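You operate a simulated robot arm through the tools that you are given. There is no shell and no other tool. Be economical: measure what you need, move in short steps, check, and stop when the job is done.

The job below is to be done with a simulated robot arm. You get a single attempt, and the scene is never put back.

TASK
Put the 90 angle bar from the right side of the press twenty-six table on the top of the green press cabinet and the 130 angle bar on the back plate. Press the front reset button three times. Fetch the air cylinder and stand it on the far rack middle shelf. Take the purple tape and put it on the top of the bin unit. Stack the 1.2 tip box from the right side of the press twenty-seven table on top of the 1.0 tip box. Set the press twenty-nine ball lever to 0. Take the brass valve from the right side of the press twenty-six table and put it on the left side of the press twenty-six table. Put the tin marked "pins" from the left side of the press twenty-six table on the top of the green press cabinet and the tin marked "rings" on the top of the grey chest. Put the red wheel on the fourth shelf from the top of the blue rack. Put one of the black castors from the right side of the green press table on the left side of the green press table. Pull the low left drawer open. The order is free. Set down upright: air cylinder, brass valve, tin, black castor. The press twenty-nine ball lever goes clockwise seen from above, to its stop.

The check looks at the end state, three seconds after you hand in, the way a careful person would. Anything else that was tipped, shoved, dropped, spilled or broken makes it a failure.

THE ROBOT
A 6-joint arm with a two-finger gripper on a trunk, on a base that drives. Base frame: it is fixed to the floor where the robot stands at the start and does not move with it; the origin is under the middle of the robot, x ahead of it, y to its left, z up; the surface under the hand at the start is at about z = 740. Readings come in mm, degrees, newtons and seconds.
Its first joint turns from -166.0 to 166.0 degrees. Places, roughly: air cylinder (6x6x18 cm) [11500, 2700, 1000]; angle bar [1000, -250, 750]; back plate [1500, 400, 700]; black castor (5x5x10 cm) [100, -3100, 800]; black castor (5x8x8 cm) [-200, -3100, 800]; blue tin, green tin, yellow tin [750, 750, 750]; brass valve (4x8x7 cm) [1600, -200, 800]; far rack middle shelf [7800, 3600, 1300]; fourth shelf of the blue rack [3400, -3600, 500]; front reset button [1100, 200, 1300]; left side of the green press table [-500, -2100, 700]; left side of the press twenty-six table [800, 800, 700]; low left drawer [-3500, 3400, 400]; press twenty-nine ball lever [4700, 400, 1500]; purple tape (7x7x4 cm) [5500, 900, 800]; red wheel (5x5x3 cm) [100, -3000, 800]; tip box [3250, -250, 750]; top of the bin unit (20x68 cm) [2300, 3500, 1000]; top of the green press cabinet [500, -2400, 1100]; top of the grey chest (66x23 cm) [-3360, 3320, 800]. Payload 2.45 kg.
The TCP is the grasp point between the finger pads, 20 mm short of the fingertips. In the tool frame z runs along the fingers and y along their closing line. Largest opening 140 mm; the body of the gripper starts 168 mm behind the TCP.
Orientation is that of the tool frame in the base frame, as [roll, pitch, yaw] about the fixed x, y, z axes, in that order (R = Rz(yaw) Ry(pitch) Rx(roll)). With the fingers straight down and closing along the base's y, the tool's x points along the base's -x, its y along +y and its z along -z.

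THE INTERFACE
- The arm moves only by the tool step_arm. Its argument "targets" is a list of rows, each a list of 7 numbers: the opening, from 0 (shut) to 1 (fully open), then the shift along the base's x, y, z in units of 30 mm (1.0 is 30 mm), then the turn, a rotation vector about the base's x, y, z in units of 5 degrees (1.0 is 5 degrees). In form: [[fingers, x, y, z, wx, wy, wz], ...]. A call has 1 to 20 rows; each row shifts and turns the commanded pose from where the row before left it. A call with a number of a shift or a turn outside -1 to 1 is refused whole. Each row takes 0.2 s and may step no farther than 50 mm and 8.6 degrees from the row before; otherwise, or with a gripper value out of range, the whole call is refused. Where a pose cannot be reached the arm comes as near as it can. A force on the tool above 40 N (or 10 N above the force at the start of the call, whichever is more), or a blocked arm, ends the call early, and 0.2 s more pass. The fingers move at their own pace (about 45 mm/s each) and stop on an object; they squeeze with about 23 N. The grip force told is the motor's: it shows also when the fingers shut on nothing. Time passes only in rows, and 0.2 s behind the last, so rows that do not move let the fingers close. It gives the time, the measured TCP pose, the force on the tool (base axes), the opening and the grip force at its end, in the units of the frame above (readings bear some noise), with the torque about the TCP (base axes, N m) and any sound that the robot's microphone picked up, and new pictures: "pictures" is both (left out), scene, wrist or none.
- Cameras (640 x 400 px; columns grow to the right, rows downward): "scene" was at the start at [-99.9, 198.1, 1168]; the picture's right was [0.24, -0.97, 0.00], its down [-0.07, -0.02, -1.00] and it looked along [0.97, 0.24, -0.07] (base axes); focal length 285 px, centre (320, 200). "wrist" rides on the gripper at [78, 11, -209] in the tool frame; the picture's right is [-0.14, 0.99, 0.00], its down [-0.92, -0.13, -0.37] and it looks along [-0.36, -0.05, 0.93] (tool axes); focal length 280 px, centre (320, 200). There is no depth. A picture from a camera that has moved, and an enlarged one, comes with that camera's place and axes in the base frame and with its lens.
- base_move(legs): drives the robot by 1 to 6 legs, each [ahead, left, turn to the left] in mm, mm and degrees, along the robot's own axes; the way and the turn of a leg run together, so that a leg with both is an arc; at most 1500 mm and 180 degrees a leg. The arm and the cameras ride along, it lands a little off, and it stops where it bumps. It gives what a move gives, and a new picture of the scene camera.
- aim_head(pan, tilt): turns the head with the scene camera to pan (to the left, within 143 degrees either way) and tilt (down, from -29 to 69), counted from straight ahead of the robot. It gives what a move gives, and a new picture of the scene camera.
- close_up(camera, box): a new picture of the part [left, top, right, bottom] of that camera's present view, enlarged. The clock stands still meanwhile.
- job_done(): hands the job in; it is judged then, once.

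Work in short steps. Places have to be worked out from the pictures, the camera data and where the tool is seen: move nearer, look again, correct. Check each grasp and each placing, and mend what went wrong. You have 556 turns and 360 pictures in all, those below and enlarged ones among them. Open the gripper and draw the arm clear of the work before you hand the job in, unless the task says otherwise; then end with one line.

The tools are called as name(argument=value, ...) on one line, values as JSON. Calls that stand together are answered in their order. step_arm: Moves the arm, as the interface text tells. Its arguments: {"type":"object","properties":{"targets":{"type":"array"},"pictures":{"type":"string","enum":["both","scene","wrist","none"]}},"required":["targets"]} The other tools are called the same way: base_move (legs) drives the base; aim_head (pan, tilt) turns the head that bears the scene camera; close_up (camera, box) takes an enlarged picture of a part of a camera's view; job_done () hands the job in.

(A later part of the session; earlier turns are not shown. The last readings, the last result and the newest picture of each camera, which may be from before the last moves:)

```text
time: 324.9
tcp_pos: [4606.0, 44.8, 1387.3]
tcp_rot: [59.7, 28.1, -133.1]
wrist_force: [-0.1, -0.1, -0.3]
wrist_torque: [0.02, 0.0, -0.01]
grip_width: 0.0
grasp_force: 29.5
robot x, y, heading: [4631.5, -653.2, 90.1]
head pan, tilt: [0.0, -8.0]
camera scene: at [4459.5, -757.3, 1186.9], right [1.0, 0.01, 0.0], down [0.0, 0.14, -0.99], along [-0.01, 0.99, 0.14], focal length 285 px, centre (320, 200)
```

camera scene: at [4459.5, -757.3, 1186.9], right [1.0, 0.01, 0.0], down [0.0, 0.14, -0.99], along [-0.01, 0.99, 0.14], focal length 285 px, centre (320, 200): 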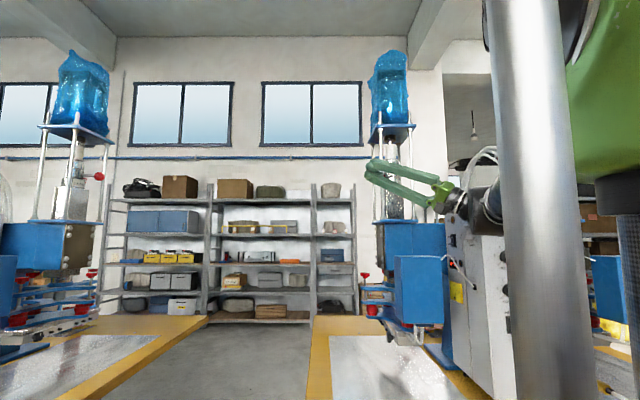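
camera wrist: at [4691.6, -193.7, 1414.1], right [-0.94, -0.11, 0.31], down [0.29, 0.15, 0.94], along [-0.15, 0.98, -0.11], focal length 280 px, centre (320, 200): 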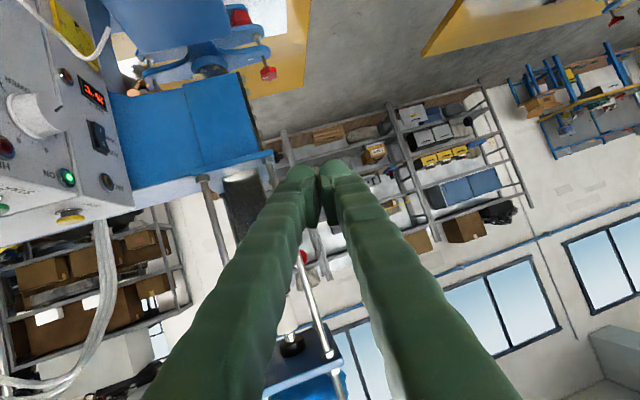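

step_arm(targets=[[0, 0, 0, 0, 0, 0, -1], [0, 0, 0, 0, 0, 0, -1], [0, 0, 0, 0, 0, 0, -1], [0, 0, 0, 0, 0, 0, -1], [0, 0, 0, 0, 0, 0, -1], [0, 0, 0, 0, 0, 0, -1], [0, 0, 0, 0, 0, 0, -1]], pictures="scene")

```text
time: 326.5
tcp_pos: [4606.0, 45.8, 1386.7]
tcp_rot: [59.9, 28.0, -168.2]
wrist_force: [-1.2, 1.2, 0.1]
wrist_torque: [0.0, -0.01, 0.02]
grip_width: 0.1
grasp_force: 29.4
robot x, y, heading: [4629.9, -651.7, 90.2]
head pan, tilt: [0.0, -8.0]
camera scene: at [4459.5, -757.2, 1186.9], right [1.0, 0.01, 0.0], down [0.0, 0.14, -0.99], along [-0.01, 0.99, 0.14], focal length 285 px, centre (320, 200)
```

scene: 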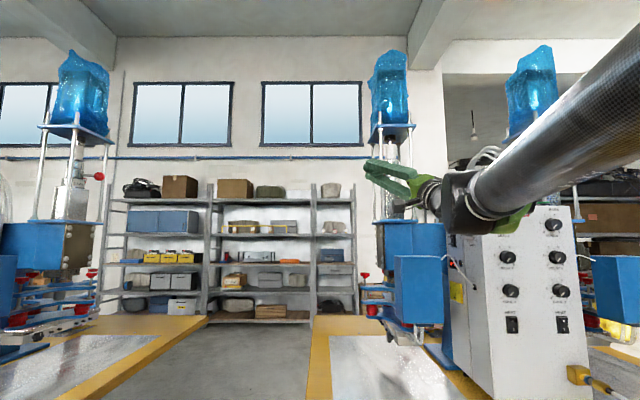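

In-plane azimuth for this TCP is about 102°. I swing 15° more, then lower straight through in small steps.

step_arm(targets=[[0, 0, 0, 0, 0, 0, -1], [0, 0, 0, 0, 0, 0, -1], [0, 0, 0, 0, 0, 0, -1]], pictures="none")

step_arm(targets=[[0, 0, 0, 0, -0.98, -0.2, 0], [0, 0, 0, 0, -0.98, -0.2, 0], [0, 0, 0, 0, -0.98, -0.2, 0], [0, 0, 0, 0, -0.98, -0.2, 0], [0, 0, 0, 0, -0.98, -0.2, 0], [0, 0, 0, 0, -0.98, -0.2, 0], [0, 0, 0, 0, -0.98, -0.2, 0], [0, 0, 0, 0, -0.98, -0.2, 0], [0, 0, 0, 0, -0.98, -0.2, 0], [0, 0, 0, 0, -0.98, -0.2, 0], [0, 0, 0, 0, -0.98, -0.2, 0], [0, 0, 0, 0, -0.98, -0.2, 0]], pictures="none")

```text
time: 327.3
tcp_pos: [4605.2, 45.5, 1387.2]
tcp_rot: [59.8, 28.3, 176.7]
wrist_force: [0.2, 0.4, 0.5]
wrist_torque: [0.03, -0.03, 0.01]
grip_width: 0.1
grasp_force: 29.2
robot x, y, heading: [4634.4, -654.0, 90.3]
head pan, tilt: [0.0, -8.0]
```

```text
time: 329.9
tcp_pos: [4651.2, 37.0, 1385.7]
tcp_rot: [108.0, 31.0, -155.4]
wrist_force: [0.3, -0.4, 0.1]
wrist_torque: [0.03, 0.0, 0.02]
grip_width: 0.1
grasp_force: 29.2
out of reach, approached as far as the arm can: row 8, 9, 10, 11, 12
robot x, y, heading: [4634.6, -650.7, 90.4]
head pan, tilt: [0.0, -8.0]
```

The tool's roll has drifted about 58° through these swings, which likely hits the last joint's limit. I roll it back about its own axis.

step_arm(targets=[[0, 0, 0, 0, 0.25, -0.93, 0.27], [0, 0, 0, 0, 0.25, -0.93, 0.27], [0, 0, 0, 0, 0.25, -0.93, 0.27], [0, 0, 0, 0, 0.25, -0.93, 0.27], [0, 0, 0, 0, 0.25, -0.93, 0.27], [0, 0, 0, 0, 0.25, -0.93, 0.27], [0, 0, 0, 0, 0.25, -0.93, 0.27], [0, 0, 0, 0, 0.25, -0.93, 0.27], [0, 0, 0, 0, 0.25, -0.93, 0.27], [0, 0, 0, 0, 0.25, -0.93, 0.27], [0, 0, 0, 0, 0.25, -0.93, 0.27], [0, 0, 0, 0, 0.12, -0.46, 0.13]], pictures="none")

step_arm(targets=[[0, 0, -0.3, 0, -0.98, -0.2, 0], [0, 0, -0.3, 0, -0.98, -0.2, 0], [0, 0, -0.3, 0, -0.98, -0.2, 0], [0, 0, -0.3, 0, -0.98, -0.2, 0], [0, 0, -0.3, 0, -0.98, -0.2, 0], [0, 0, -0.3, 0, -0.98, -0.2, 0]], pictures="scene")

```text
time: 332.5
tcp_pos: [4650.1, 37.3, 1386.6]
tcp_rot: [179.2, 74.5, -75.5]
wrist_force: [0.4, -0.4, -0.2]
wrist_torque: [-0.01, -0.02, 0.02]
grip_width: 0.1
grasp_force: 28.7
robot x, y, heading: [4636.1, -651.3, 90.4]
head pan, tilt: [0.0, -8.0]
```

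```text
time: 333.9
tcp_pos: [4649.4, -17.8, 1386.9]
tcp_rot: [177.0, 44.5, -77.6]
wrist_force: [-0.3, -0.7, -0.7]
wrist_torque: [0.02, -0.01, -0.01]
grip_width: 0.0
grasp_force: 29.8
robot x, y, heading: [4634.0, -649.9, 90.5]
head pan, tilt: [0.0, -8.0]
camera scene: at [4459.4, -757.5, 1186.8], right [1.0, 0.01, 0.0], down [0.0, 0.14, -0.99], along [-0.01, 0.99, 0.14], focal length 285 px, centre (320, 200)
```

scene: 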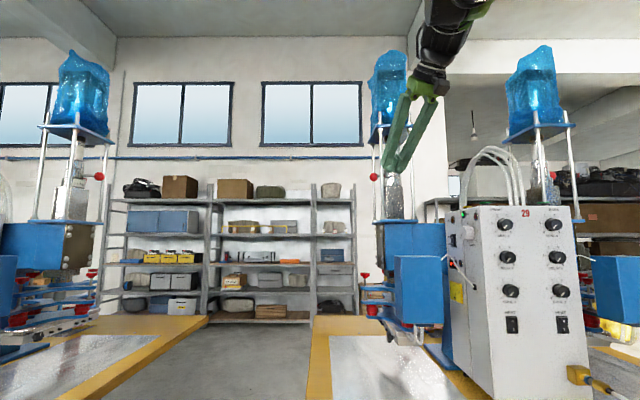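

Excellent, it works now. Continue to vertical while retracting.

step_arm(targets=[[0, 0, -0.8, -0.3, -0.98, -0.15, 0], [0, 0, -0.8, -0.3, -0.98, -0.15, 0], [0, 0, -0.8, -0.3, -0.98, -0.15, 0], [0, 0, -0.8, -0.4, -0.98, -0.15, 0], [0, 0, -0.8, -0.4, -0.98, -0.15, 0], [0, 0, -0.8, -0.5, -0.98, -0.15, 0], [0, 0, -0.8, -0.6, -0.98, -0.15, 0], [0, 0, -0.8, -0.6, -0.98, -0.15, 0], [0, 0, -0.8, -0.8, -0.9, -0.15, 0], [0, 0, -0.5, -0.8, 0, 0, -0.6], [0, 0, -0.2, -0.8, 0, 0, -0.8], [0, 0, 0, -0.8, 0, 0, -0.8]], pictures="none")

```text
time: 336.7
tcp_pos: [4695.9, -224.5, 1204.1]
tcp_rot: [164.9, 5.7, -89.6]
wrist_force: [0.4, 0.4, -0.9]
wrist_torque: [0.02, -0.02, -0.01]
grip_width: 0.0
grasp_force: 29.4
out of reach, approached as far as the arm can: row 4, 5, 6, 7, 8
robot x, y, heading: [4632.7, -651.6, 90.2]
head pan, tilt: [0.0, -8.0]
stopped in row 12: the arm was blocked; the commanded pose is now the measured one
```

Still the flipped branch. I repeat the loop, but restore the roll up high and cross at a different azimuth. First, up along the -x side again.

step_arm(targets=[[0, -0.3, 0.45, 0.3, 0.469, 0.883, 0], [0, -0.3, 0.45, 0.3, 0.469, 0.883, 0], [0, -0.3, 0.45, 0.3, 0.469, 0.883, 0], [0, -0.3, 0.45, 0.3, 0.469, 0.883, 0], [0, -0.3, 0.45, 0.3, 0.469, 0.883, 0], [0, -0.3, 0.45, 0.3, 0.469, 0.883, 0], [0, -0.3, 0.45, 0.3, 0.469, 0.883, 0], [0, -0.3, 0.45, 0.3, 0.469, 0.883, 0], [0, -0.3, 0.45, 0.3, 0.469, 0.883, 0], [0, -0.3, 0.45, 0.3, 0.469, 0.883, 0], [0, 0, 0.45, 0.3, 0.469, 0.883, 0], [0, 0, 0.45, 0.3, 0.469, 0.883, 0], [0, 0, 0.45, 0.3, 0.469, 0.883, 0], [0, 0, 0.45, 0.3, 0.469, 0.883, 0], [0, 0, 0.45, 0.3, 0.469, 0.883, 0], [0, 0, 0.45, 0.3, 0.469, 0.883, 0], [0, 0, 0.45, 0.3, 0.469, 0.883, 0], [0, 0, 0.45, 0.3, 0.469, 0.883, 0], [0, 0, 0.45, 0.3, 0.469, 0.883, 0], [0, 0, 0.45, 0.3, 0.469, 0.883, 0]], pictures="none")

step_arm(targets=[[0, 0, 0, 0, 0, 0, -1], [0, 0, 0, 0, 0, 0, -1], [0, 0, 0, 0, 0, 0, -1], [0, 0, 0, 0, 0, 0, -1], [0, 0, 0, 0, 0, 0, -1], [0, 0, 0, 0, 0, 0, -1], [0, 0, 0, 0, 0, 0, -1], [0, 0, 0, 0, 0, 0, -1], [0, 0, 0, 0, 0, 0, -1], [0, 0, 0, 0, 0, 0, -1], [0, 0, 0, 0, 0, 0, -1]], pictures="none")

```text
time: 340.9
tcp_pos: [4607.6, 44.9, 1383.2]
tcp_rot: [60.6, 26.4, -129.5]
wrist_force: [0.1, 0.1, 0.2]
wrist_torque: [-0.05, -0.02, 0.04]
grip_width: 0.0
grasp_force: 29.2
robot x, y, heading: [4632.5, -651.6, 90.5]
head pan, tilt: [0.0, -8.0]
```

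```text
time: 343.3
tcp_pos: [4608.0, 44.6, 1382.0]
tcp_rot: [60.8, 26.3, 175.5]
wrist_force: [0.7, -0.4, 0.4]
wrist_torque: [0.01, -0.02, 0.0]
grip_width: 0.1
grasp_force: 29.7
robot x, y, heading: [4632.5, -651.1, 90.4]
head pan, tilt: [0.0, -8.0]
```

Restore the roll here (-60.5° about the tool axis).

step_arm(targets=[[0, 0, 0, 0, 0.147, -0.887, -0.4375], [0, 0, 0, 0, 0.147, -0.887, -0.4375], [0, 0, 0, 0, 0.147, -0.887, -0.4375], [0, 0, 0, 0, 0.147, -0.887, -0.4375], [0, 0, 0, 0, 0.147, -0.887, -0.4375], [0, 0, 0, 0, 0.147, -0.887, -0.4375], [0, 0, 0, 0, 0.147, -0.887, -0.4375], [0, 0, 0, 0, 0.147, -0.887, -0.4375], [0, 0, 0, 0, 0.147, -0.887, -0.4375], [0, 0, 0, 0, 0.147, -0.887, -0.4375], [0, 0, 0, 0, 0.147, -0.887, -0.4375], [0, 0, 0, 0, 0.147, -0.887, -0.4375]], pictures="scene")

```text
time: 345.9
tcp_pos: [4607.0, 43.0, 1382.8]
tcp_rot: [0.6, 64.2, 100.2]
wrist_force: [0.6, -0.5, 0.4]
wrist_torque: [0.03, 0.0, -0.02]
grip_width: 0.2
grasp_force: 29.5
robot x, y, heading: [4630.0, -649.8, 90.5]
head pan, tilt: [0.0, -8.0]
camera scene: at [4459.5, -757.2, 1186.9], right [1.0, 0.01, 0.0], down [0.0, 0.14, -0.99], along [-0.01, 0.99, 0.14], focal length 285 px, centre (320, 200)
```

scene: 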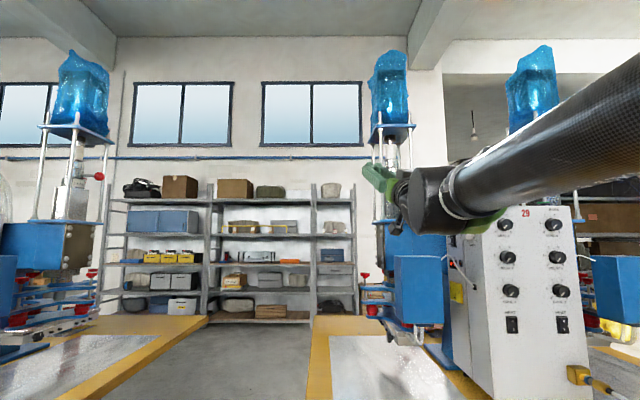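

Wrist housing now looks like the normal stance. Lower straight down in-plane.

step_arm(targets=[[0, 0, 0, 0, -1, -0.165, 0], [0, 0, 0, 0, -1, -0.165, 0], [0, 0, 0, 0, -1, -0.165, 0], [0, 0, 0, 0, -1, -0.165, 0], [0, 0, 0, 0, -1, -0.165, 0], [0, 0, 0, 0, -1, -0.165, 0], [0, 0, 0, 0, -1, -0.165, 0], [0, 0, 0, 0, -1, -0.165, 0], [0, 0, 0, 0, -1, -0.165, 0], [0, 0, 0, 0, -1, -0.165, 0], [0, 0, 0, 0, -1, -0.165, 0]], pictures="scene")

```text
time: 348.3
tcp_pos: [4606.8, 43.5, 1383.0]
tcp_rot: [179.2, 59.9, -81.5]
wrist_force: [0.7, -0.4, -0.4]
wrist_torque: [-0.01, -0.02, -0.01]
grip_width: 0.0
grasp_force: 29.3
robot x, y, heading: [4634.0, -652.2, 90.5]
head pan, tilt: [0.0, -8.0]
camera scene: at [4459.4, -757.4, 1186.8], right [1.0, 0.01, 0.0], down [0.0, 0.14, -0.99], along [-0.01, 0.99, 0.14], focal length 285 px, centre (320, 200)
```

scene: 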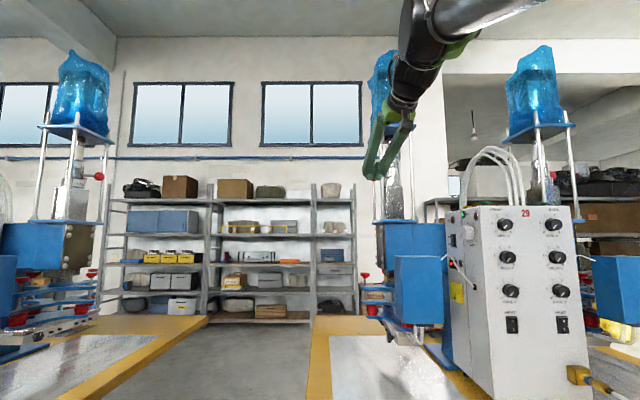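

This looks like the proper branch. Continue down to vertical while retracting.

step_arm(targets=[[0, 0, -0.7, -0.2, -1, -0.165, 0], [0, 0, -0.7, -0.2, -1, -0.165, 0], [0, 0, -0.7, -0.2, -1, -0.165, 0], [0, 0, -0.7, -0.2, -1, -0.165, 0], [0, 0, -0.7, -0.3, -1, -0.165, 0], [0, 0, -0.7, -0.3, -1, -0.165, 0], [0, 0, -0.7, -0.4, -1, -0.165, 0], [0, 0, -0.7, -0.4, -1, -0.165, 0], [0, 0, -0.7, -0.5, -1, -0.165, 0], [0, 0, -0.7, -0.5, -1, -0.165, 0], [0, 0, -0.7, -0.5, -1, -0.165, 0], [0, 0, -0.7, -0.5, -0.8, -0.13, 0], [0, 0, -0.7, -0.8, 0, 0, -0.5], [0, 0, -0.7, -0.8, 0, 0, -0.5]], pictures="none")

```text
time: 351.5
tcp_pos: [4762.1, -208.6, 1231.5]
tcp_rot: [166.3, 8.7, -86.6]
wrist_force: [1.3, -0.3, 0.3]
wrist_torque: [0.08, -0.07, -0.03]
grip_width: 0.0
grasp_force: 29.2
out of reach, approached as far as the arm can: row 2, 3, 4, 5, 6, 7, 8, 9, 10, 12
robot x, y, heading: [4635.3, -655.3, 90.8]
head pan, tilt: [0.0, -8.0]
stopped in row 14: the arm was blocked; the commanded pose is now the measured one
```

Still flipped; the crossing must be nearer azimuth 96°. Repeat the loop with that.

step_arm(targets=[[0, -0.5, 0.45, 0.3, 0.469, 0.883, 0], [0, -0.5, 0.45, 0.3, 0.469, 0.883, 0], [0, -0.5, 0.45, 0.3, 0.469, 0.883, 0], [0, -0.5, 0.45, 0.3, 0.469, 0.883, 0], [0, -0.5, 0.45, 0.3, 0.469, 0.883, 0], [0, -0.5, 0.45, 0.3, 0.469, 0.883, 0], [0, -0.5, 0.45, 0.3, 0.469, 0.883, 0], [0, -0.5, 0.45, 0.3, 0.469, 0.883, 0], [0, -0.5, 0.45, 0.3, 0.469, 0.883, 0], [0, -0.5, 0.45, 0.3, 0.469, 0.883, 0], [0, 0, 0.4, 0.3, 0.469, 0.883, 0], [0, 0, 0.4, 0.3, 0.469, 0.883, 0], [0, 0, 0.4, 0.3, 0.469, 0.883, 0], [0, 0, 0.4, 0.3, 0.469, 0.883, 0], [0, 0, 0.4, 0.3, 0.469, 0.883, 0], [0, 0, 0.4, 0.3, 0.469, 0.883, 0], [0, 0, 0.4, 0.3, 0.469, 0.883, 0], [0, 0, 0.4, 0.3, 0.469, 0.883, 0], [0, 0, 0.4, 0, 0.469, 0.883, 0], [0, 0, 0.4, 0, 0.469, 0.883, 0]], pictures="none")

step_arm(targets=[[0, 0, 0, 0, 0, 0, -1], [0, 0, 0, 0, 0, 0, -1], [0, 0, 0, 0, 0, 0, -1], [0, 0, 0, 0, 0, 0, -1], [0, 0, 0, 0, 0, 0, -1], [0, 0, 0, 0, 0, 0, -1], [0, 0, 0, 0, 0, 0, -1], [0, 0, 0, 0, 0, 0, -1], [0, 0, 0, 0, 0, 0, -1], [0, 0, 0, 0, 0, 0, -1], [0, 0, 0, 0, 0, 0, -1], [0, 0, 0, 0, 0, 0, -0.5]], pictures="none")

```text
time: 355.7
tcp_pos: [4612.8, 43.2, 1391.9]
tcp_rot: [59.9, 28.4, -133.5]
wrist_force: [0.2, 0.5, -0.4]
wrist_torque: [0.0, 0.04, -0.03]
grip_width: 0.0
grasp_force: 29.2
robot x, y, heading: [4634.7, -650.1, 90.1]
head pan, tilt: [0.0, -8.0]
```

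```text
time: 358.3
tcp_pos: [4611.5, 42.3, 1392.5]
tcp_rot: [60.0, 28.6, 168.9]
wrist_force: [0.0, -0.8, -1.0]
wrist_torque: [-0.01, 0.02, 0.02]
grip_width: 0.0
grasp_force: 29.3
robot x, y, heading: [4629.8, -653.7, 90.4]
head pan, tilt: [0.0, -8.0]
```

step_arm(targets=[[0, 0, 0, 0, 0.068, -0.896, -0.439], [0, 0, 0, 0, 0.068, -0.896, -0.439], [0, 0, 0, 0, 0.068, -0.896, -0.439], [0, 0, 0, 0, 0.068, -0.896, -0.439], [0, 0, 0, 0, 0.068, -0.896, -0.439], [0, 0, 0, 0, 0.068, -0.896, -0.439], [0, 0, 0, 0, 0.068, -0.896, -0.439], [0, 0, 0, 0, 0.068, -0.896, -0.439], [0, 0, 0, 0, 0.068, -0.896, -0.439], [0, 0, 0, 0, 0.068, -0.896, -0.439], [0, 0, 0, 0, 0.068, -0.896, -0.439], [0, 0, 0, 0, 0.04, -0.5, -0.25]], pictures="none")

step_arm(targets=[[0, 0, 0, 0, -1, -0.08, 0], [0, 0, 0, 0, -1, -0.08, 0], [0, 0, 0, 0, -1, -0.08, 0], [0, 0, 0, 0, -1, -0.08, 0], [0, 0, 0, 0, -1, -0.08, 0], [0, 0, 0, 0, -1, -0.08, 0], [0, 0, 0, 0, -1, -0.08, 0], [0, 0, 0, 0, -1, -0.08, 0], [0, 0, 0, 0, -1, -0.08, 0], [0, 0, 0, 0, -1, -0.08, 0], [0, 0, 0, 0, -1, -0.08, 0], [0, 0, 0, 0, -1, -0.08, 0], [0, 0, -0.5, 0, -1, -0.08, 0], [0, 0, -0.5, 0, -1, -0.08, 0], [0, 0, -0.5, 0, -1, -0.08, 0], [0, 0, -0.5, 0, -1, -0.08, 0]], pictures="scene")

```text
time: 360.9
tcp_pos: [4611.0, 43.6, 1393.4]
tcp_rot: [0.0, 63.9, 94.6]
wrist_force: [-0.2, 0.0, -0.2]
wrist_torque: [0.0, 0.0, -0.03]
grip_width: 0.2
grasp_force: 29.5
robot x, y, heading: [4634.1, -651.4, 90.5]
head pan, tilt: [0.0, -8.0]
```

```text
time: 364.3
tcp_pos: [4687.9, -25.5, 1393.0]
tcp_rot: [177.5, 39.4, -85.5]
wrist_force: [-0.5, -0.6, -0.4]
wrist_torque: [-0.02, -0.02, 0.01]
grip_width: 0.0
grasp_force: 29.6
out of reach, approached as far as the arm can: row 6, 11, 12, 13, 14, 15, 16
robot x, y, heading: [4636.1, -650.3, 90.5]
head pan, tilt: [0.0, -8.0]
camera scene: at [4459.5, -757.1, 1186.8], right [1.0, 0.01, 0.0], down [0.0, 0.14, -0.99], along [-0.01, 0.99, 0.14], focal length 285 px, centre (320, 200)
```

scene: 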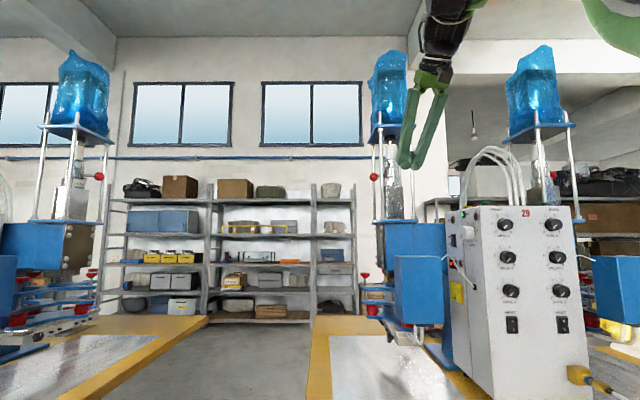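

I need to see the arm's own configuration; I pan the head toward the arm.

aim_head(pan=-50, tilt=-15)

```text
time: 365.5
tcp_pos: [4688.9, -25.7, 1392.7]
tcp_rot: [177.6, 39.5, -85.6]
wrist_force: [-0.8, 0.0, 0.5]
wrist_torque: [0.0, -0.01, 0.01]
grip_width: 0.0
grasp_force: 29.0
robot x, y, heading: [4631.1, -653.1, 90.4]
head pan, tilt: [-50.0, -15.0]
camera scene: at [4521.4, -790.4, 1197.0], right [0.65, -0.76, 0.0], down [0.2, 0.17, -0.97], along [0.73, 0.63, 0.26], focal length 285 px, centre (320, 200)
```

scene: 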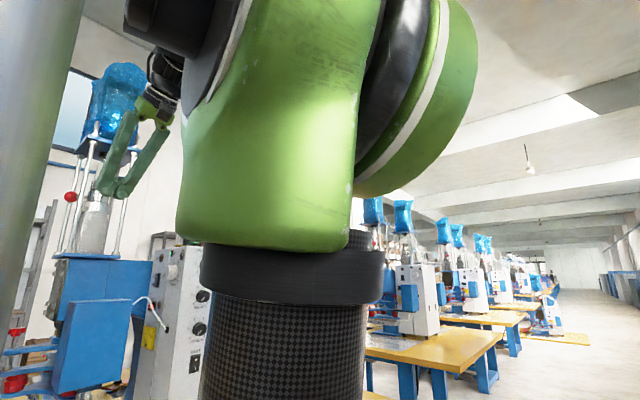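

The arm is a UR-style chain, so the obstruction may just be the last joint's limit. I test by yawing the hand +30° about vertical and lowering.

step_arm(targets=[[0, 0, 0, 0, 0, 0, 1], [0, 0, 0, 0, 0, 0, 1], [0, 0, 0, 0, 0, 0, 1], [0, 0, 0, 0, 0, 0, 1], [0, 0, 0, 0, 0, 0, 1], [0, 0, 0, 0, 0, 0, 1]], pictures="none")

step_arm(targets=[[0, 0, 0, 0, 0, 0, -1], [0, 0, 0, 0, 0, 0, -1], [0, 0, 0, 0, 0, 0, -1], [0, 0, 0, 0, 0, 0, -1], [0, 0, 0, 0, 0, 0, -1], [0, 0, 0, 0, 0, 0, -1], [0, 0, 0, 0, 0, 0, -1], [0, 0, 0, 0, 0, 0, -1], [0, 0, 0, 0, 0, 0, -1], [0, 0, 0, 0, 0, 0, -1]], pictures="none")

```text
time: 366.9
tcp_pos: [4688.5, -26.7, 1392.5]
tcp_rot: [179.4, 38.8, -55.4]
wrist_force: [0.5, 0.0, -0.7]
wrist_torque: [0.01, -0.04, -0.01]
grip_width: 0.0
grasp_force: 29.3
robot x, y, heading: [4631.3, -651.6, 90.5]
head pan, tilt: [-50.0, -15.0]
```

```text
time: 369.1
tcp_pos: [4743.9, -42.1, 1393.0]
tcp_rot: [174.9, 40.2, -95.5]
wrist_force: [-0.1, 0.4, 0.6]
wrist_torque: [0.03, 0.0, -0.02]
grip_width: 0.0
grasp_force: 29.5
out of reach, approached as far as the arm can: row 6, 7, 8, 9, 10
robot x, y, heading: [4628.4, -651.1, 90.3]
head pan, tilt: [-50.0, -15.0]
```

Yaw toward -x is free, so the flip theory holds, and the arm plane evidently passes through the robot's own axis (x≈4632). I go up again and will cross exactly at azimuth 90° with x=4632.

step_arm(targets=[[0, -0.6, 0, 0, 0, 0, 1], [0, -0.6, 0, 0, 0, 0, 1], [0, -0.6, 0, 0, 0, 0, 1], [0, -0.6, 0, 0, 0, 0, 1], [0, -0.6, 0, 0, 0, 0, 1], [0, -0.6, 0, 0, 0, 0, 1], [0, 0, 0.3, 0, 0, 0, 1], [0, 0, 0.3, 0, 0, 0, 1], [0, 0, 0.3, 0, 0, 0, 1], [0, 0, 0.3, 0, 0, 0, 1]], pictures="none")

```text
time: 371.3
tcp_pos: [4634.3, -5.7, 1392.9]
tcp_rot: [174.9, 40.1, -45.4]
wrist_force: [-0.3, 0.4, -0.2]
wrist_torque: [0.03, 0.02, -0.01]
grip_width: 0.0
grasp_force: 29.1
robot x, y, heading: [4631.6, -652.0, 90.7]
head pan, tilt: [-50.0, -15.0]
```

step_arm(targets=[[0, 0, 0.1, 0, 0.608, 0.794, 0], [0, 0, 0.1, 0, 0.608, 0.794, 0], [0, 0, 0.1, 0, 0.608, 0.794, 0], [0, 0, 0.1, 0, 0.608, 0.794, 0], [0, 0, 0.1, 0, 0.608, 0.794, 0], [0, 0, 0.1, 0, 0.608, 0.794, 0], [0, 0, 0.1, 0, 0.608, 0.794, 0], [0, 0, 0.1, 0, 0.608, 0.794, 0], [0, 0, 0.1, 0, 0.608, 0.794, 0], [0, 0, 0.1, 0, 0.608, 0.794, 0], [0, 0, 0.1, 0, 0.608, 0.794, 0], [0, 0, 0.1, 0, 0.608, 0.794, 0], [0, 0, 0.1, 0, 0.608, 0.794, 0], [0, 0, 0.1, 0, 0.608, 0.794, 0], [0, 0, 0.1, 0, 0.608, 0.794, 0]], pictures="none")

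step_arm(targets=[[0, 0, 0, 0, 0, 0, -1], [0, 0, 0, 0, 0, 0, -1], [0, 0, 0, 0, 0, 0, -1], [0, 0, 0, 0, 0, 0, -1], [0, 0, 0, 0, 0, 0, -1], [0, 0, 0, 0, 0, 0, -1], [0, 0, 0, 0, 0, 0, -1], [0, 0, 0, 0, 0, 0, -1], [0, 0, 0, 0, 0, 0, -1], [0, 0, 0, 0, 0, 0, -1], [0, 0, 0, 0, 0, 0, -0.5]], pictures="none")

```text
time: 374.5
tcp_pos: [4635.5, 38.7, 1392.5]
tcp_rot: [13.0, 63.7, 156.6]
wrist_force: [-0.3, 0.4, 0.2]
wrist_torque: [0.01, 0.01, 0.0]
grip_width: 0.0
grasp_force: 29.8
robot x, y, heading: [4634.7, -651.6, 90.4]
head pan, tilt: [-50.0, -15.0]
```

```text
time: 376.9
tcp_pos: [4634.6, 39.8, 1392.8]
tcp_rot: [12.8, 63.7, 104.1]
wrist_force: [0.5, 0.5, -1.0]
wrist_torque: [0.0, -0.05, 0.01]
grip_width: 0.0
grasp_force: 29.6
robot x, y, heading: [4633.7, -654.0, 90.3]
head pan, tilt: [-50.0, -15.0]
```

Azimuth is 89.9° with x≈4634. Fix the small roll, then lower purely about x.

step_arm(targets=[[0, 0, 0, 0, 0, -0.56, -0.27], [0, -0.05, 0, 0, 0, -0.56, -0.27], [0, 0, 0, 0, -1, 0, 0], [0, 0, 0, 0, -1, 0, 0], [0, 0, 0, 0, -1, 0, 0], [0, 0, 0, 0, -1, 0, 0], [0, 0, 0, 0, -1, 0, 0], [0, 0, 0, 0, -1, 0, 0], [0, 0, 0, 0, -1, 0, 0], [0, 0, 0, 0, -1, 0, 0], [0, 0, 0, 0, -1, 0, 0], [0, 0, 0, 0, -1, 0, 0], [0, 0, 0, 0, -1, 0, 0], [0, 0, 0, 0, -1, 0, 0]], pictures="none")

step_arm(targets=[[0, 0, -0.5, 0, -1, 0, 0], [0, 0, -0.5, 0, -1, 0, 0], [0, 0, -0.5, 0, -1, 0, 0], [0, 0, -0.5, 0, -1, 0, 0], [0, 0, -0.5, 0, -1, 0, 0], [0, 0, -0.5, 0, -1, 0, 0], [0, 0, -0.5, 0, -1, 0, 0], [0, 0, -0.5, 0, -1, 0, 0]], pictures="none")

```text
time: 379.9
tcp_pos: [4633.2, 40.2, 1392.8]
tcp_rot: [-179.8, 55.4, -90.0]
wrist_force: [0.4, -0.1, -0.7]
wrist_torque: [0.0, -0.01, -0.01]
grip_width: 0.0
grasp_force: 29.8
robot x, y, heading: [4632.4, -651.5, 90.2]
head pan, tilt: [-50.0, -15.0]
```

```text
time: 381.7
tcp_pos: [4632.1, -80.9, 1393.3]
tcp_rot: [-179.9, 15.4, -90.0]
wrist_force: [0.5, 0.2, 0.4]
wrist_torque: [0.02, -0.01, 0.02]
grip_width: 0.0
grasp_force: 29.4
robot x, y, heading: [4635.1, -652.4, 90.4]
head pan, tilt: [-50.0, -15.0]
```

The wrist is unflipped. Finish to vertical, retract and lower.

step_arm(targets=[[0, 0, -0.5, -0.5, -1, 0, 0], [0, 0, -0.5, -0.5, -1, 0, 0], [0, 0, -0.5, -0.5, -1, 0, 0], [0, 0, -0.7, -0.9, 0, 0, 0], [0, 0, -0.7, -0.9, 0, 0, 0], [0, 0, -0.7, -0.9, 0, 0, 0], [0, 0, -0.7, -0.9, 0, 0, 0], [0, 0, -0.5, -0.9, 0, 0, 0], [0, 0, -0.5, -0.9, 0, 0, 0], [0, 0, 0, -0.9, 0, 0, 0]], pictures="none")

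aim_head(pan=0, tilt=10)

```text
time: 383.9
tcp_pos: [4633.0, -239.2, 1158.6]
tcp_rot: [-179.9, 0.5, -90.1]
wrist_force: [-0.4, -0.5, -0.2]
wrist_torque: [-0.03, -0.01, -0.01]
grip_width: 0.1
grasp_force: 29.5
robot x, y, heading: [4632.0, -652.1, 90.3]
head pan, tilt: [-50.0, -15.0]
```

```text
time: 385.1
tcp_pos: [4632.0, -239.6, 1157.9]
tcp_rot: [-179.9, 0.6, -90.0]
wrist_force: [0.4, 0.0, 0.5]
wrist_torque: [0.05, 0.0, -0.02]
grip_width: 0.0
grasp_force: 29.4
robot x, y, heading: [4632.8, -654.0, 90.4]
head pan, tilt: [0.0, 10.0]
camera scene: at [4459.6, -749.7, 1158.6], right [1.0, 0.01, 0.0], down [0.0, -0.17, -0.98], along [-0.01, 0.98, -0.17], focal length 285 px, centre (320, 200)
```

scene: 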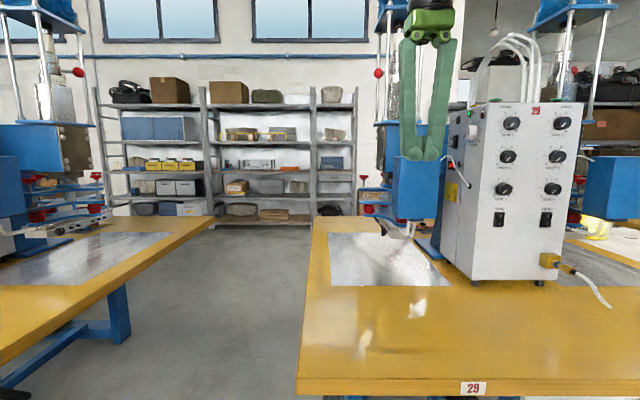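

Back to normal. Next the table 26 right-side jobs: I back off and strafe to about x=1400.

base_move(legs=[[-250, 0, -0.4], [0, 1500, 0], [0, 1500, 0], [0, 230, 0], [150, 0, 0]])

aim_head(pan=0, tilt=20)

```text
time: 403.1
tcp_pos: [1433.4, -336.1, 1157.8]
tcp_rot: [-179.9, 0.5, -90.2]
wrist_force: [0.7, -0.7, -0.4]
wrist_torque: [0.01, -0.03, 0.0]
grip_width: 0.0
grasp_force: 28.9
robot x, y, heading: [1429.5, -749.5, 90.6]
head pan, tilt: [0.0, 10.0]
camera scene: at [1256.7, -846.6, 1158.6], right [1.0, 0.0, 0.0], down [0.0, -0.17, -0.98], along [0.0, 0.98, -0.17], focal length 285 px, centre (320, 200)
```

scene: 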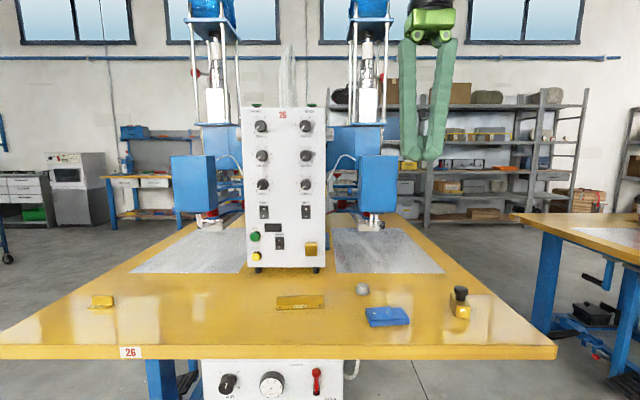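

```text
time: 403.9
tcp_pos: [1431.9, -337.0, 1158.2]
tcp_rot: [-179.9, 0.5, -90.2]
wrist_force: [-0.1, -0.1, 0.1]
wrist_torque: [0.03, -0.04, 0.01]
grip_width: 0.4
grasp_force: 29.4
robot x, y, heading: [1427.4, -745.0, 90.1]
head pan, tilt: [0.0, 20.0]
camera scene: at [1256.7, -846.5, 1142.3], right [1.0, 0.0, 0.0], down [0.0, -0.34, -0.94], along [0.0, 0.94, -0.34], focal length 285 px, centre (320, 200)
```

scene: 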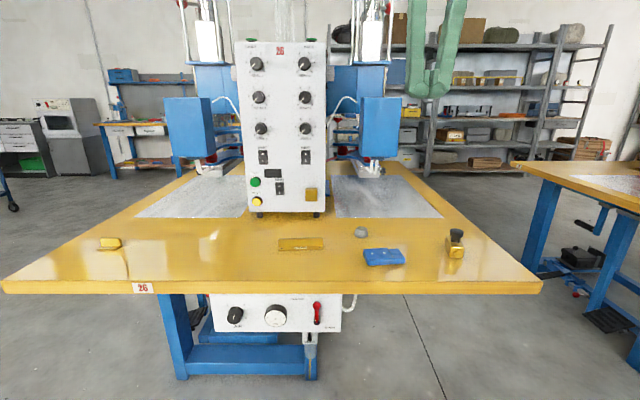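

I hover over the 130 bar near (1203,-138) with the hand turned to close across its leg.

step_arm(targets=[[0.5, -0.42, 0.37, -0.42, 0, 0, -0.959], [0.5, -0.42, 0.37, -0.42, 0, 0, -0.959], [0.5, -0.42, 0.37, -0.42, 0, 0, -0.959], [0.5, -0.42, 0.37, -0.42, 0, 0, -0.959], [0.5, -0.42, 0.37, -0.42, 0, 0, -0.959], [0.5, -0.42, 0.37, -0.42, 0, 0, -0.959], [0.5, -0.42, 0.37, -0.42, 0, 0, -0.959], [0.5, -0.42, 0.37, -0.42, 0, 0, -0.959], [0.5, -0.42, 0.37, -0.42, 0, 0, -0.959], [0.5, -0.42, 0.37, -0.42, 0, 0, -0.959], [0.5, -0.42, 0.37, -0.42, 0, 0, -0.959], [0.5, -0.42, 0.37, -0.42, 0, 0, -0.959], [0.5, -0.42, 0.37, -0.42, 0, 0, -0.959], [0.5, -0.42, 0.37, -0.42, 0, 0, -0.959], [0.5, -0.42, 0.37, -0.42, 0, 0, -0.959], [0.5, -0.42, 0.37, -0.42, 0, 0, -0.959], [0.5, -0.42, 0.37, -0.42, 0, 0, -0.959], [0.5, -0.42, 0.37, -0.42, 0, 0, -0.959]], pictures="wrist")

close_up(camera="wrist", box=[270, 80, 390, 240])

```text
time: 407.6
tcp_pos: [1204.7, -136.2, 930.2]
tcp_rot: [-180.0, 0.5, -176.4]
wrist_force: [1.2, -0.6, -0.1]
wrist_torque: [0.05, 0.05, -0.02]
grip_width: 70.1
grasp_force: 0.1
robot x, y, heading: [1433.3, -748.0, 90.6]
head pan, tilt: [0.0, 20.0]
camera wrist: at [1126.0, -129.2, 1138.4], right [0.08, 1.0, 0.0], down [0.92, -0.07, 0.38], along [0.38, -0.03, -0.93], focal length 280 px, centre (320, 200)
```

wrist: 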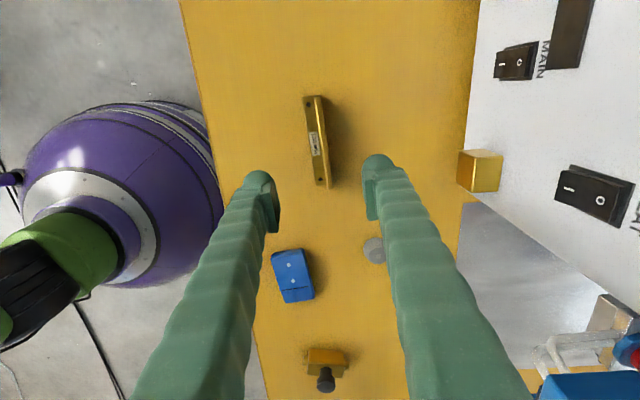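

```text
2.50 times, centred on (330, 160) of wrist
camera zoom: at [1126.0, -129.2, 1138.4], right [0.08, 1.0, 0.0], down [0.92, -0.07, 0.38], along [0.38, -0.03, -0.93], focal length 701 px, centre (295, 300)
```

zoom: 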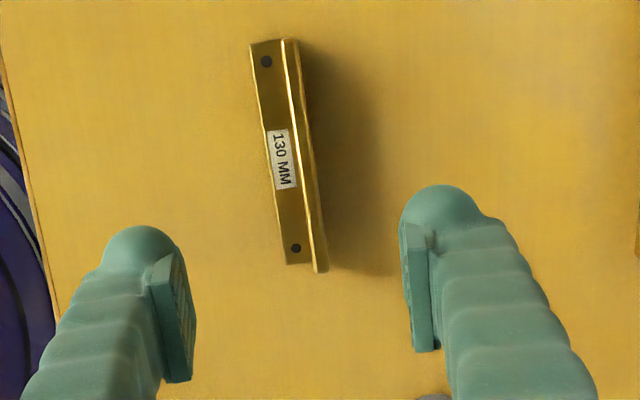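

Leg centre ≈(1199,-129), slope 3°. Align and descend to z≈770, then grip and lift.

step_arm(targets=[[0.5, -0.19, 0.24, -0.7, 0, 0, 0], [0.5, 0, 0, -0.9, 0, 0, 0], [0.5, 0, 0, -0.9, 0, 0, 0], [0.5, 0, 0, -0.9, 0, 0, 0], [0.5, 0, 0, -0.9, 0, 0, 0], [0.5, 0, 0, -0.7, 0, 0, 0], [0.5, 0, 0, -0.33, 0, 0, 0], [0.5, 0, 0, 0, 0, 0, 0]], pictures="wrist")

```text
time: 409.4
tcp_pos: [1199.8, -129.4, 771.4]
tcp_rot: [-179.9, 0.5, -176.4]
wrist_force: [-1.1, 0.0, -0.2]
wrist_torque: [0.04, 0.01, 0.0]
grip_width: 69.9
grasp_force: 0.1
robot x, y, heading: [1427.5, -747.8, 90.2]
head pan, tilt: [0.0, 20.0]
camera wrist: at [1120.1, -121.9, 978.4], right [0.08, 1.0, 0.0], down [0.92, -0.07, 0.38], along [0.38, -0.03, -0.93], focal length 280 px, centre (320, 200)
```

wrist: 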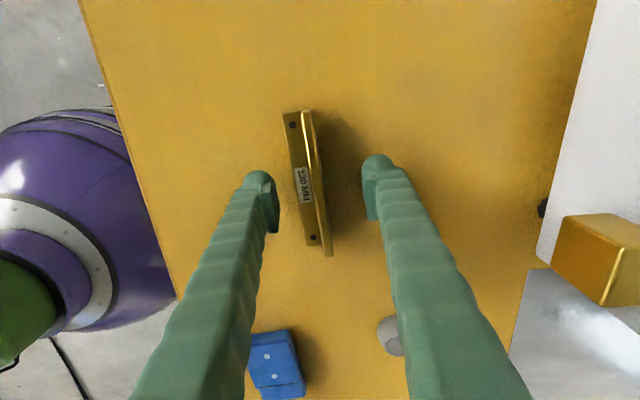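

step_arm(targets=[[0, 0, 0, 0, 0, 0, 0], [0, 0, 0, 0, 0, 0, 0], [0, 0, 0, 0, 0, 0, 0], [0, 0, 0, 0, 0, 0, 0], [0, 0, 0, 0, 0, 0, 0], [0, 0, 0, 0.7, 0, 0, 0], [0, 0, 0, 1, 0, 0, 0], [0, 0, 0, 1, 0, 0, 0], [0, 0, 0, 1, 0, 0, 0], [0, 0, 0, 1, 0, 0, 0]], pictures="wrist")

```text
time: 411.6
tcp_pos: [1199.7, -128.6, 913.0]
tcp_rot: [-179.9, 0.4, -176.5]
wrist_force: [-0.2, -0.5, -2.7]
wrist_torque: [-0.03, 0.02, 0.0]
grip_width: 8.2
grasp_force: 23.3
robot x, y, heading: [1432.4, -750.8, 90.3]
head pan, tilt: [0.0, 20.0]
camera wrist: at [1120.0, -122.2, 1119.8], right [0.08, 1.0, 0.0], down [0.92, -0.07, 0.38], along [0.38, -0.03, -0.93], focal length 280 px, centre (320, 200)
```

wrist: 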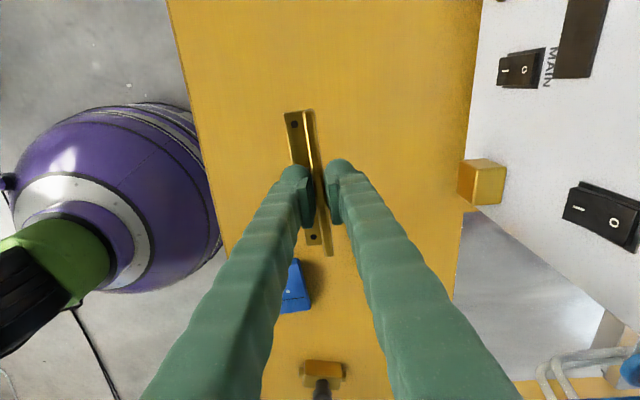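

Held. The press's blue box overhangs the plate's middle, so I aim at the plate's clear right part near (1640,180), turning the bar to lie along y. First move over to look.

step_arm(targets=[[0, 0.8, -0.1, 0.3, 0, 0, 1], [0, 0.8, -0.1, 0.3, 0, 0, 1], [0, 0.8, -0.1, 0.3, 0, 0, 1], [0, 0.8, -0.1, 0.3, 0, 0, 1], [0, 0.8, -0.1, 0, 0, 0, 1], [0, 0.8, 0, 0, 0, 0, 1], [0, 0.8, 0, 0, 0, 0, 1], [0, 0.8, 0, 0, 0, 0, 1], [0, 0.8, 0, 0, 0, 0, 1], [0, 0.8, 0, 0, 0, 0, 1], [0, 0.8, 0, 0, 0, 0, 1], [0, 0.8, 0, 0, 0, 0, 1], [0, 0.8, 0, 0, 0, 0, 1], [0, 0.8, 0, 0, 0, 0, 1], [0, 0.8, 0, 0, 0, 0, 1], [0, 0.8, 0, 0, 0, 0, 1], [0, 0.8, 0, 0, 0, 0, 1], [0, 0.8, 0.3, 0, 0, 0, 0.3]])

```text
time: 415.4
tcp_pos: [1632.5, -134.3, 947.3]
tcp_rot: [-179.9, 0.5, -89.7]
wrist_force: [0.7, -1.0, -2.6]
wrist_torque: [0.01, -0.01, -0.01]
grip_width: 8.3
grasp_force: 22.5
robot x, y, heading: [1428.2, -746.6, 90.0]
head pan, tilt: [0.0, 20.0]
camera scene: at [1256.7, -846.4, 1142.3], right [1.0, 0.0, 0.0], down [0.0, -0.34, -0.94], along [0.0, 0.94, -0.34], focal length 285 px, centre (320, 200)
camera wrist: at [1621.6, -214.2, 1154.6], right [-0.99, 0.13, 0.0], down [0.12, 0.92, 0.38], along [0.05, 0.37, -0.93], focal length 280 px, centre (320, 200)
```

scene: 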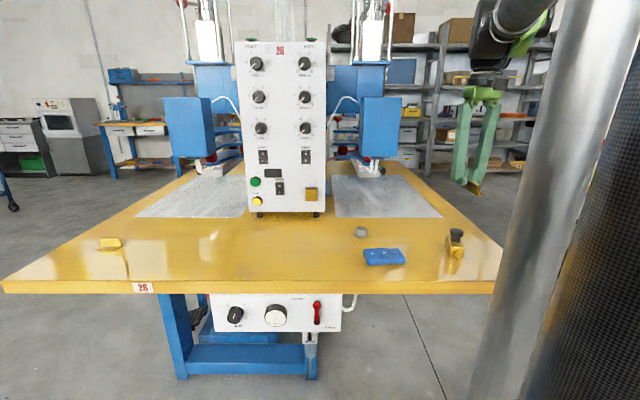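
wrist: 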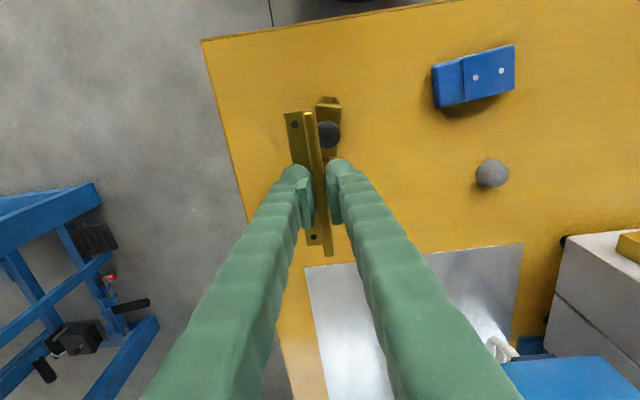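

Plate spans x≈1313–1688 from y≈79 on. I carry the bar to (1625,180).

step_arm(targets=[[0, -0.02, 0.95, -0.1, 0, 0, 0], [0, -0.02, 0.95, -0.1, 0, 0, 0], [0, -0.02, 0.95, -0.1, 0, 0, 0], [0, -0.02, 0.95, -0.1, 0, 0, 0], [0, -0.02, 0.95, -0.1, 0, 0, 0], [0, -0.02, 0.95, -0.2, 0, 0, 0], [0, -0.02, 0.95, -0.3, 0, 0, 0], [0, -0.02, 0.95, -0.3, 0, 0, 0], [0, -0.02, 0.95, -0.3, 0, 0, 0], [0, -0.02, 0.95, -0.3, 0, 0, 0], [0, -0.02, 0.95, -0.3, 0, 0, 0]])

```text
time: 417.9
tcp_pos: [1625.1, 178.9, 881.7]
tcp_rot: [-179.8, 0.5, -89.9]
wrist_force: [-0.4, -1.4, -3.4]
wrist_torque: [0.03, 0.02, 0.0]
grip_width: 8.2
grasp_force: 23.1
robot x, y, heading: [1433.2, -750.0, 90.1]
head pan, tilt: [0.0, 20.0]
camera scene: at [1256.7, -846.4, 1142.3], right [1.0, 0.0, 0.0], down [0.0, -0.34, -0.94], along [0.0, 0.94, -0.34], focal length 285 px, centre (320, 200)
camera wrist: at [1615.3, 99.0, 1088.5], right [-0.99, 0.14, 0.0], down [0.13, 0.92, 0.38], along [0.05, 0.37, -0.93], focal length 280 px, centre (320, 200)
```

scene: 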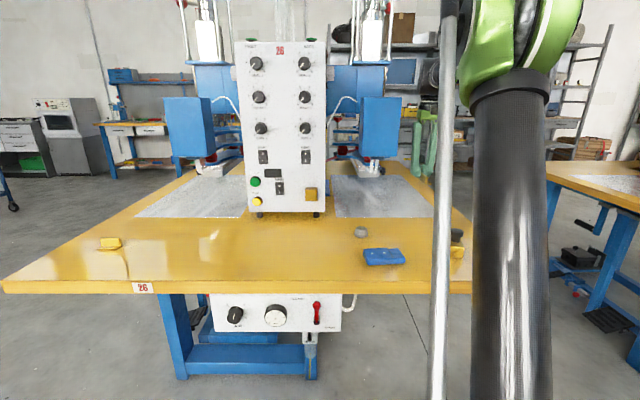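
wrist: 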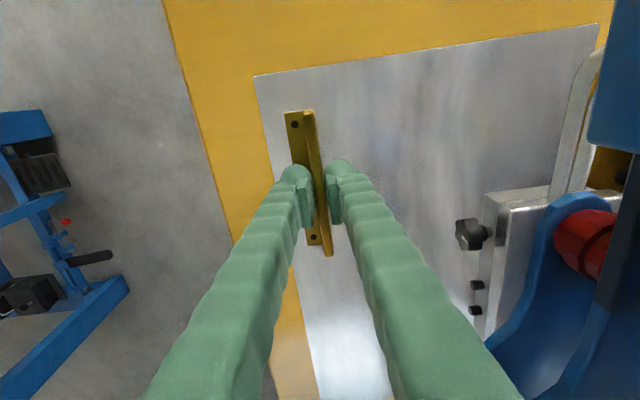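

Bar is over the plate and clear of the jaw. Lower to contact.

step_arm(targets=[[0, -0.3, 0, -1, 0, 0, 0], [0, 0, 0, -1, 0, 0, 0], [0, 0, 0, -0.9, 0, 0, 0], [0, 0, 0, -0.3, 0, 0, 0], [0, 0, 0, -0.15, 0, 0, 0], [0, 0, 0, -0.1, 0, 0, 0], [0, 0, 0, -0.1, 0, 0, 0], [0, 0, 0, -0.1, 0, 0, 0]], pictures="none")

```text
time: 419.6
tcp_pos: [1616.6, 179.3, 772.8]
tcp_rot: [-179.9, 0.5, -89.8]
wrist_force: [0.1, 0.5, -2.3]
wrist_torque: [0.04, -0.04, -0.01]
grip_width: 8.3
grasp_force: 22.9
robot x, y, heading: [1427.6, -751.9, 90.3]
head pan, tilt: [0.0, 20.0]
```

step_arm(targets=[[0, 0, 0, -0.05, 0, 0, 0], [0, 0, 0, -0.05, 0, 0, 0], [0, 0, 0, -0.05, 0, 0, 0]], pictures="none")

```text
time: 420.4
tcp_pos: [1615.1, 178.2, 768.7]
tcp_rot: [-180.0, 0.5, -89.9]
wrist_force: [1.0, 0.1, 15.9]
wrist_torque: [0.01, -0.02, 0.01]
grip_width: 8.1
grasp_force: 23.4
robot x, y, heading: [1427.9, -750.5, 90.2]
head pan, tilt: [0.0, 20.0]
```

Contact. Release with a small opening and rise.

step_arm(targets=[[0, 0, 0, 0.05, 0, 0, 0], [0.2, 0, 0, 0, 0, 0, 0], [0.25, 0, 0, 0, 0, 0, 0], [0.25, 0, 0, 0.3, 0, 0, 0], [0.25, 0, 0, 1, 0, 0, 0], [0.25, 0, 0, 1, 0, 0, 0], [0.25, 0, 0, 1, 0, 0, 0], [0.25, 0, 0, 1, 0, 0, 0], [0.25, 0, -0.5, 1, 0, 0, 0]], pictures="wrist")

```text
time: 422.4
tcp_pos: [1614.7, 164.2, 929.0]
tcp_rot: [-179.9, 0.5, -89.9]
wrist_force: [-0.5, -0.1, -0.2]
wrist_torque: [-0.02, 0.0, 0.0]
grip_width: 35.1
grasp_force: 0.0
robot x, y, heading: [1428.1, -748.1, 90.2]
head pan, tilt: [0.0, 20.0]
camera wrist: at [1605.0, 84.4, 1136.0], right [-0.99, 0.14, 0.0], down [0.13, 0.92, 0.38], along [0.05, 0.37, -0.93], focal length 280 px, centre (320, 200)
```

wrist: 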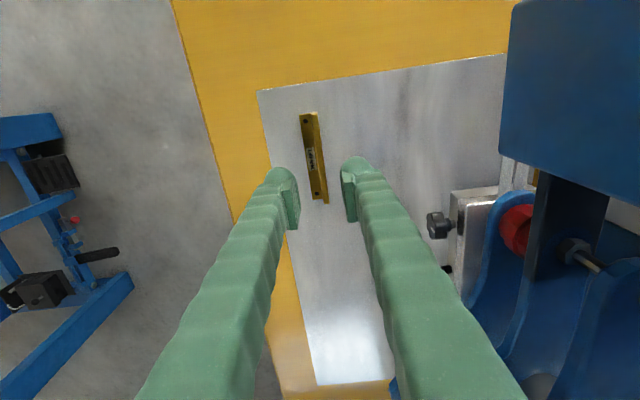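

Bar 130 lies on the back plate. Next the brass valve: hover above it near (1605,-180).

step_arm(targets=[[0.5, 0, -0.96, 0.2, 0, 0, 0], [0.6, 0, -0.96, 0, 0, 0, 0], [0.6, 0, -0.96, 0, 0, 0, 0], [0.6, 0, -0.96, 0, 0, 0, 0], [0.6, 0, -0.96, 0, 0, 0, 0], [0.6, 0, -0.96, 0, 0, 0, 0], [0.6, 0, -0.96, 0, 0, 0, 0], [0.6, 0, -0.96, 0, 0, 0, 0], [0.6, 0, -0.96, 0, 0, 0, 0], [0.6, 0, -0.96, 0, 0, 0, 0], [0.6, 0, -0.96, 0, 0, 0, 0], [0.6, 0, -0.96, 0, 0, 0, 0]], pictures="wrist")

close_up(camera="wrist", box=[260, 90, 400, 200])

close_up(camera="scene", box=[425, 210, 485, 285])

```text
time: 425.1
tcp_pos: [1615.3, -183.3, 935.4]
tcp_rot: [-179.9, 0.4, -89.9]
wrist_force: [0.0, 0.2, -0.4]
wrist_torque: [-0.03, 0.04, 0.02]
grip_width: 83.9
grasp_force: 0.0
robot x, y, heading: [1426.6, -754.8, 90.3]
head pan, tilt: [0.0, 20.0]
camera wrist: at [1605.6, -261.6, 1141.8], right [-0.99, 0.14, 0.0], down [0.13, 0.92, 0.38], along [0.05, 0.37, -0.93], focal length 280 px, centre (320, 200)
```

wrist: 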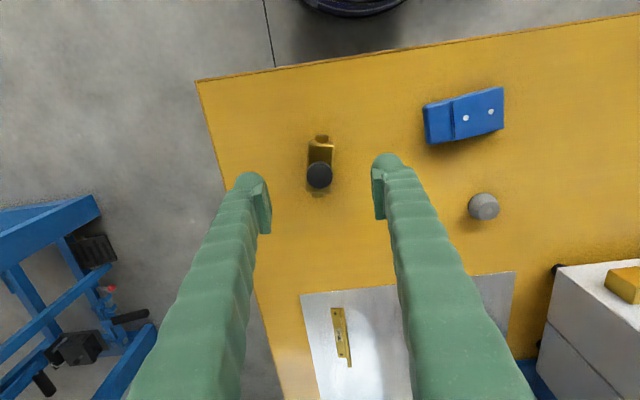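

```text
3.64 times, centred on (330, 145) of wrist
camera zoom: at [1605.6, -261.6, 1141.8], right [-0.99, 0.14, 0.0], down [0.13, 0.92, 0.38], along [0.05, 0.37, -0.93], focal length 1020 px, centre (284, 400)
```

zoom: 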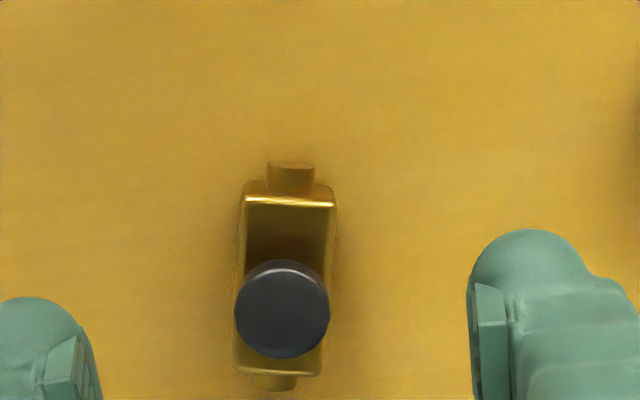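

```text
5.33 times, centred on (455, 248) of scene
camera zoom: at [1256.8, -846.2, 1142.3], right [1.0, 0.0, 0.0], down [0.0, -0.34, -0.94], along [0.0, 0.94, -0.34], focal length 1520 px, centre (-400, -53)
```

zoom: 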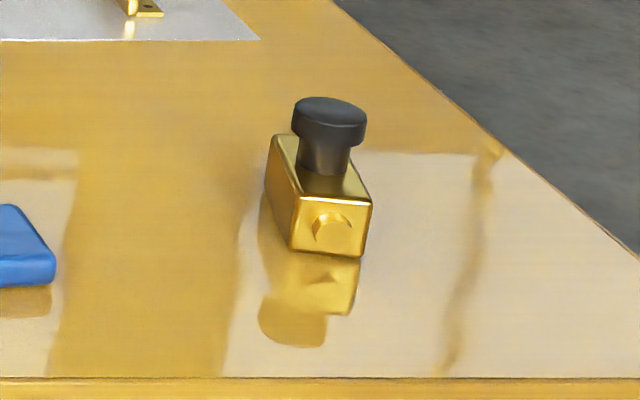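

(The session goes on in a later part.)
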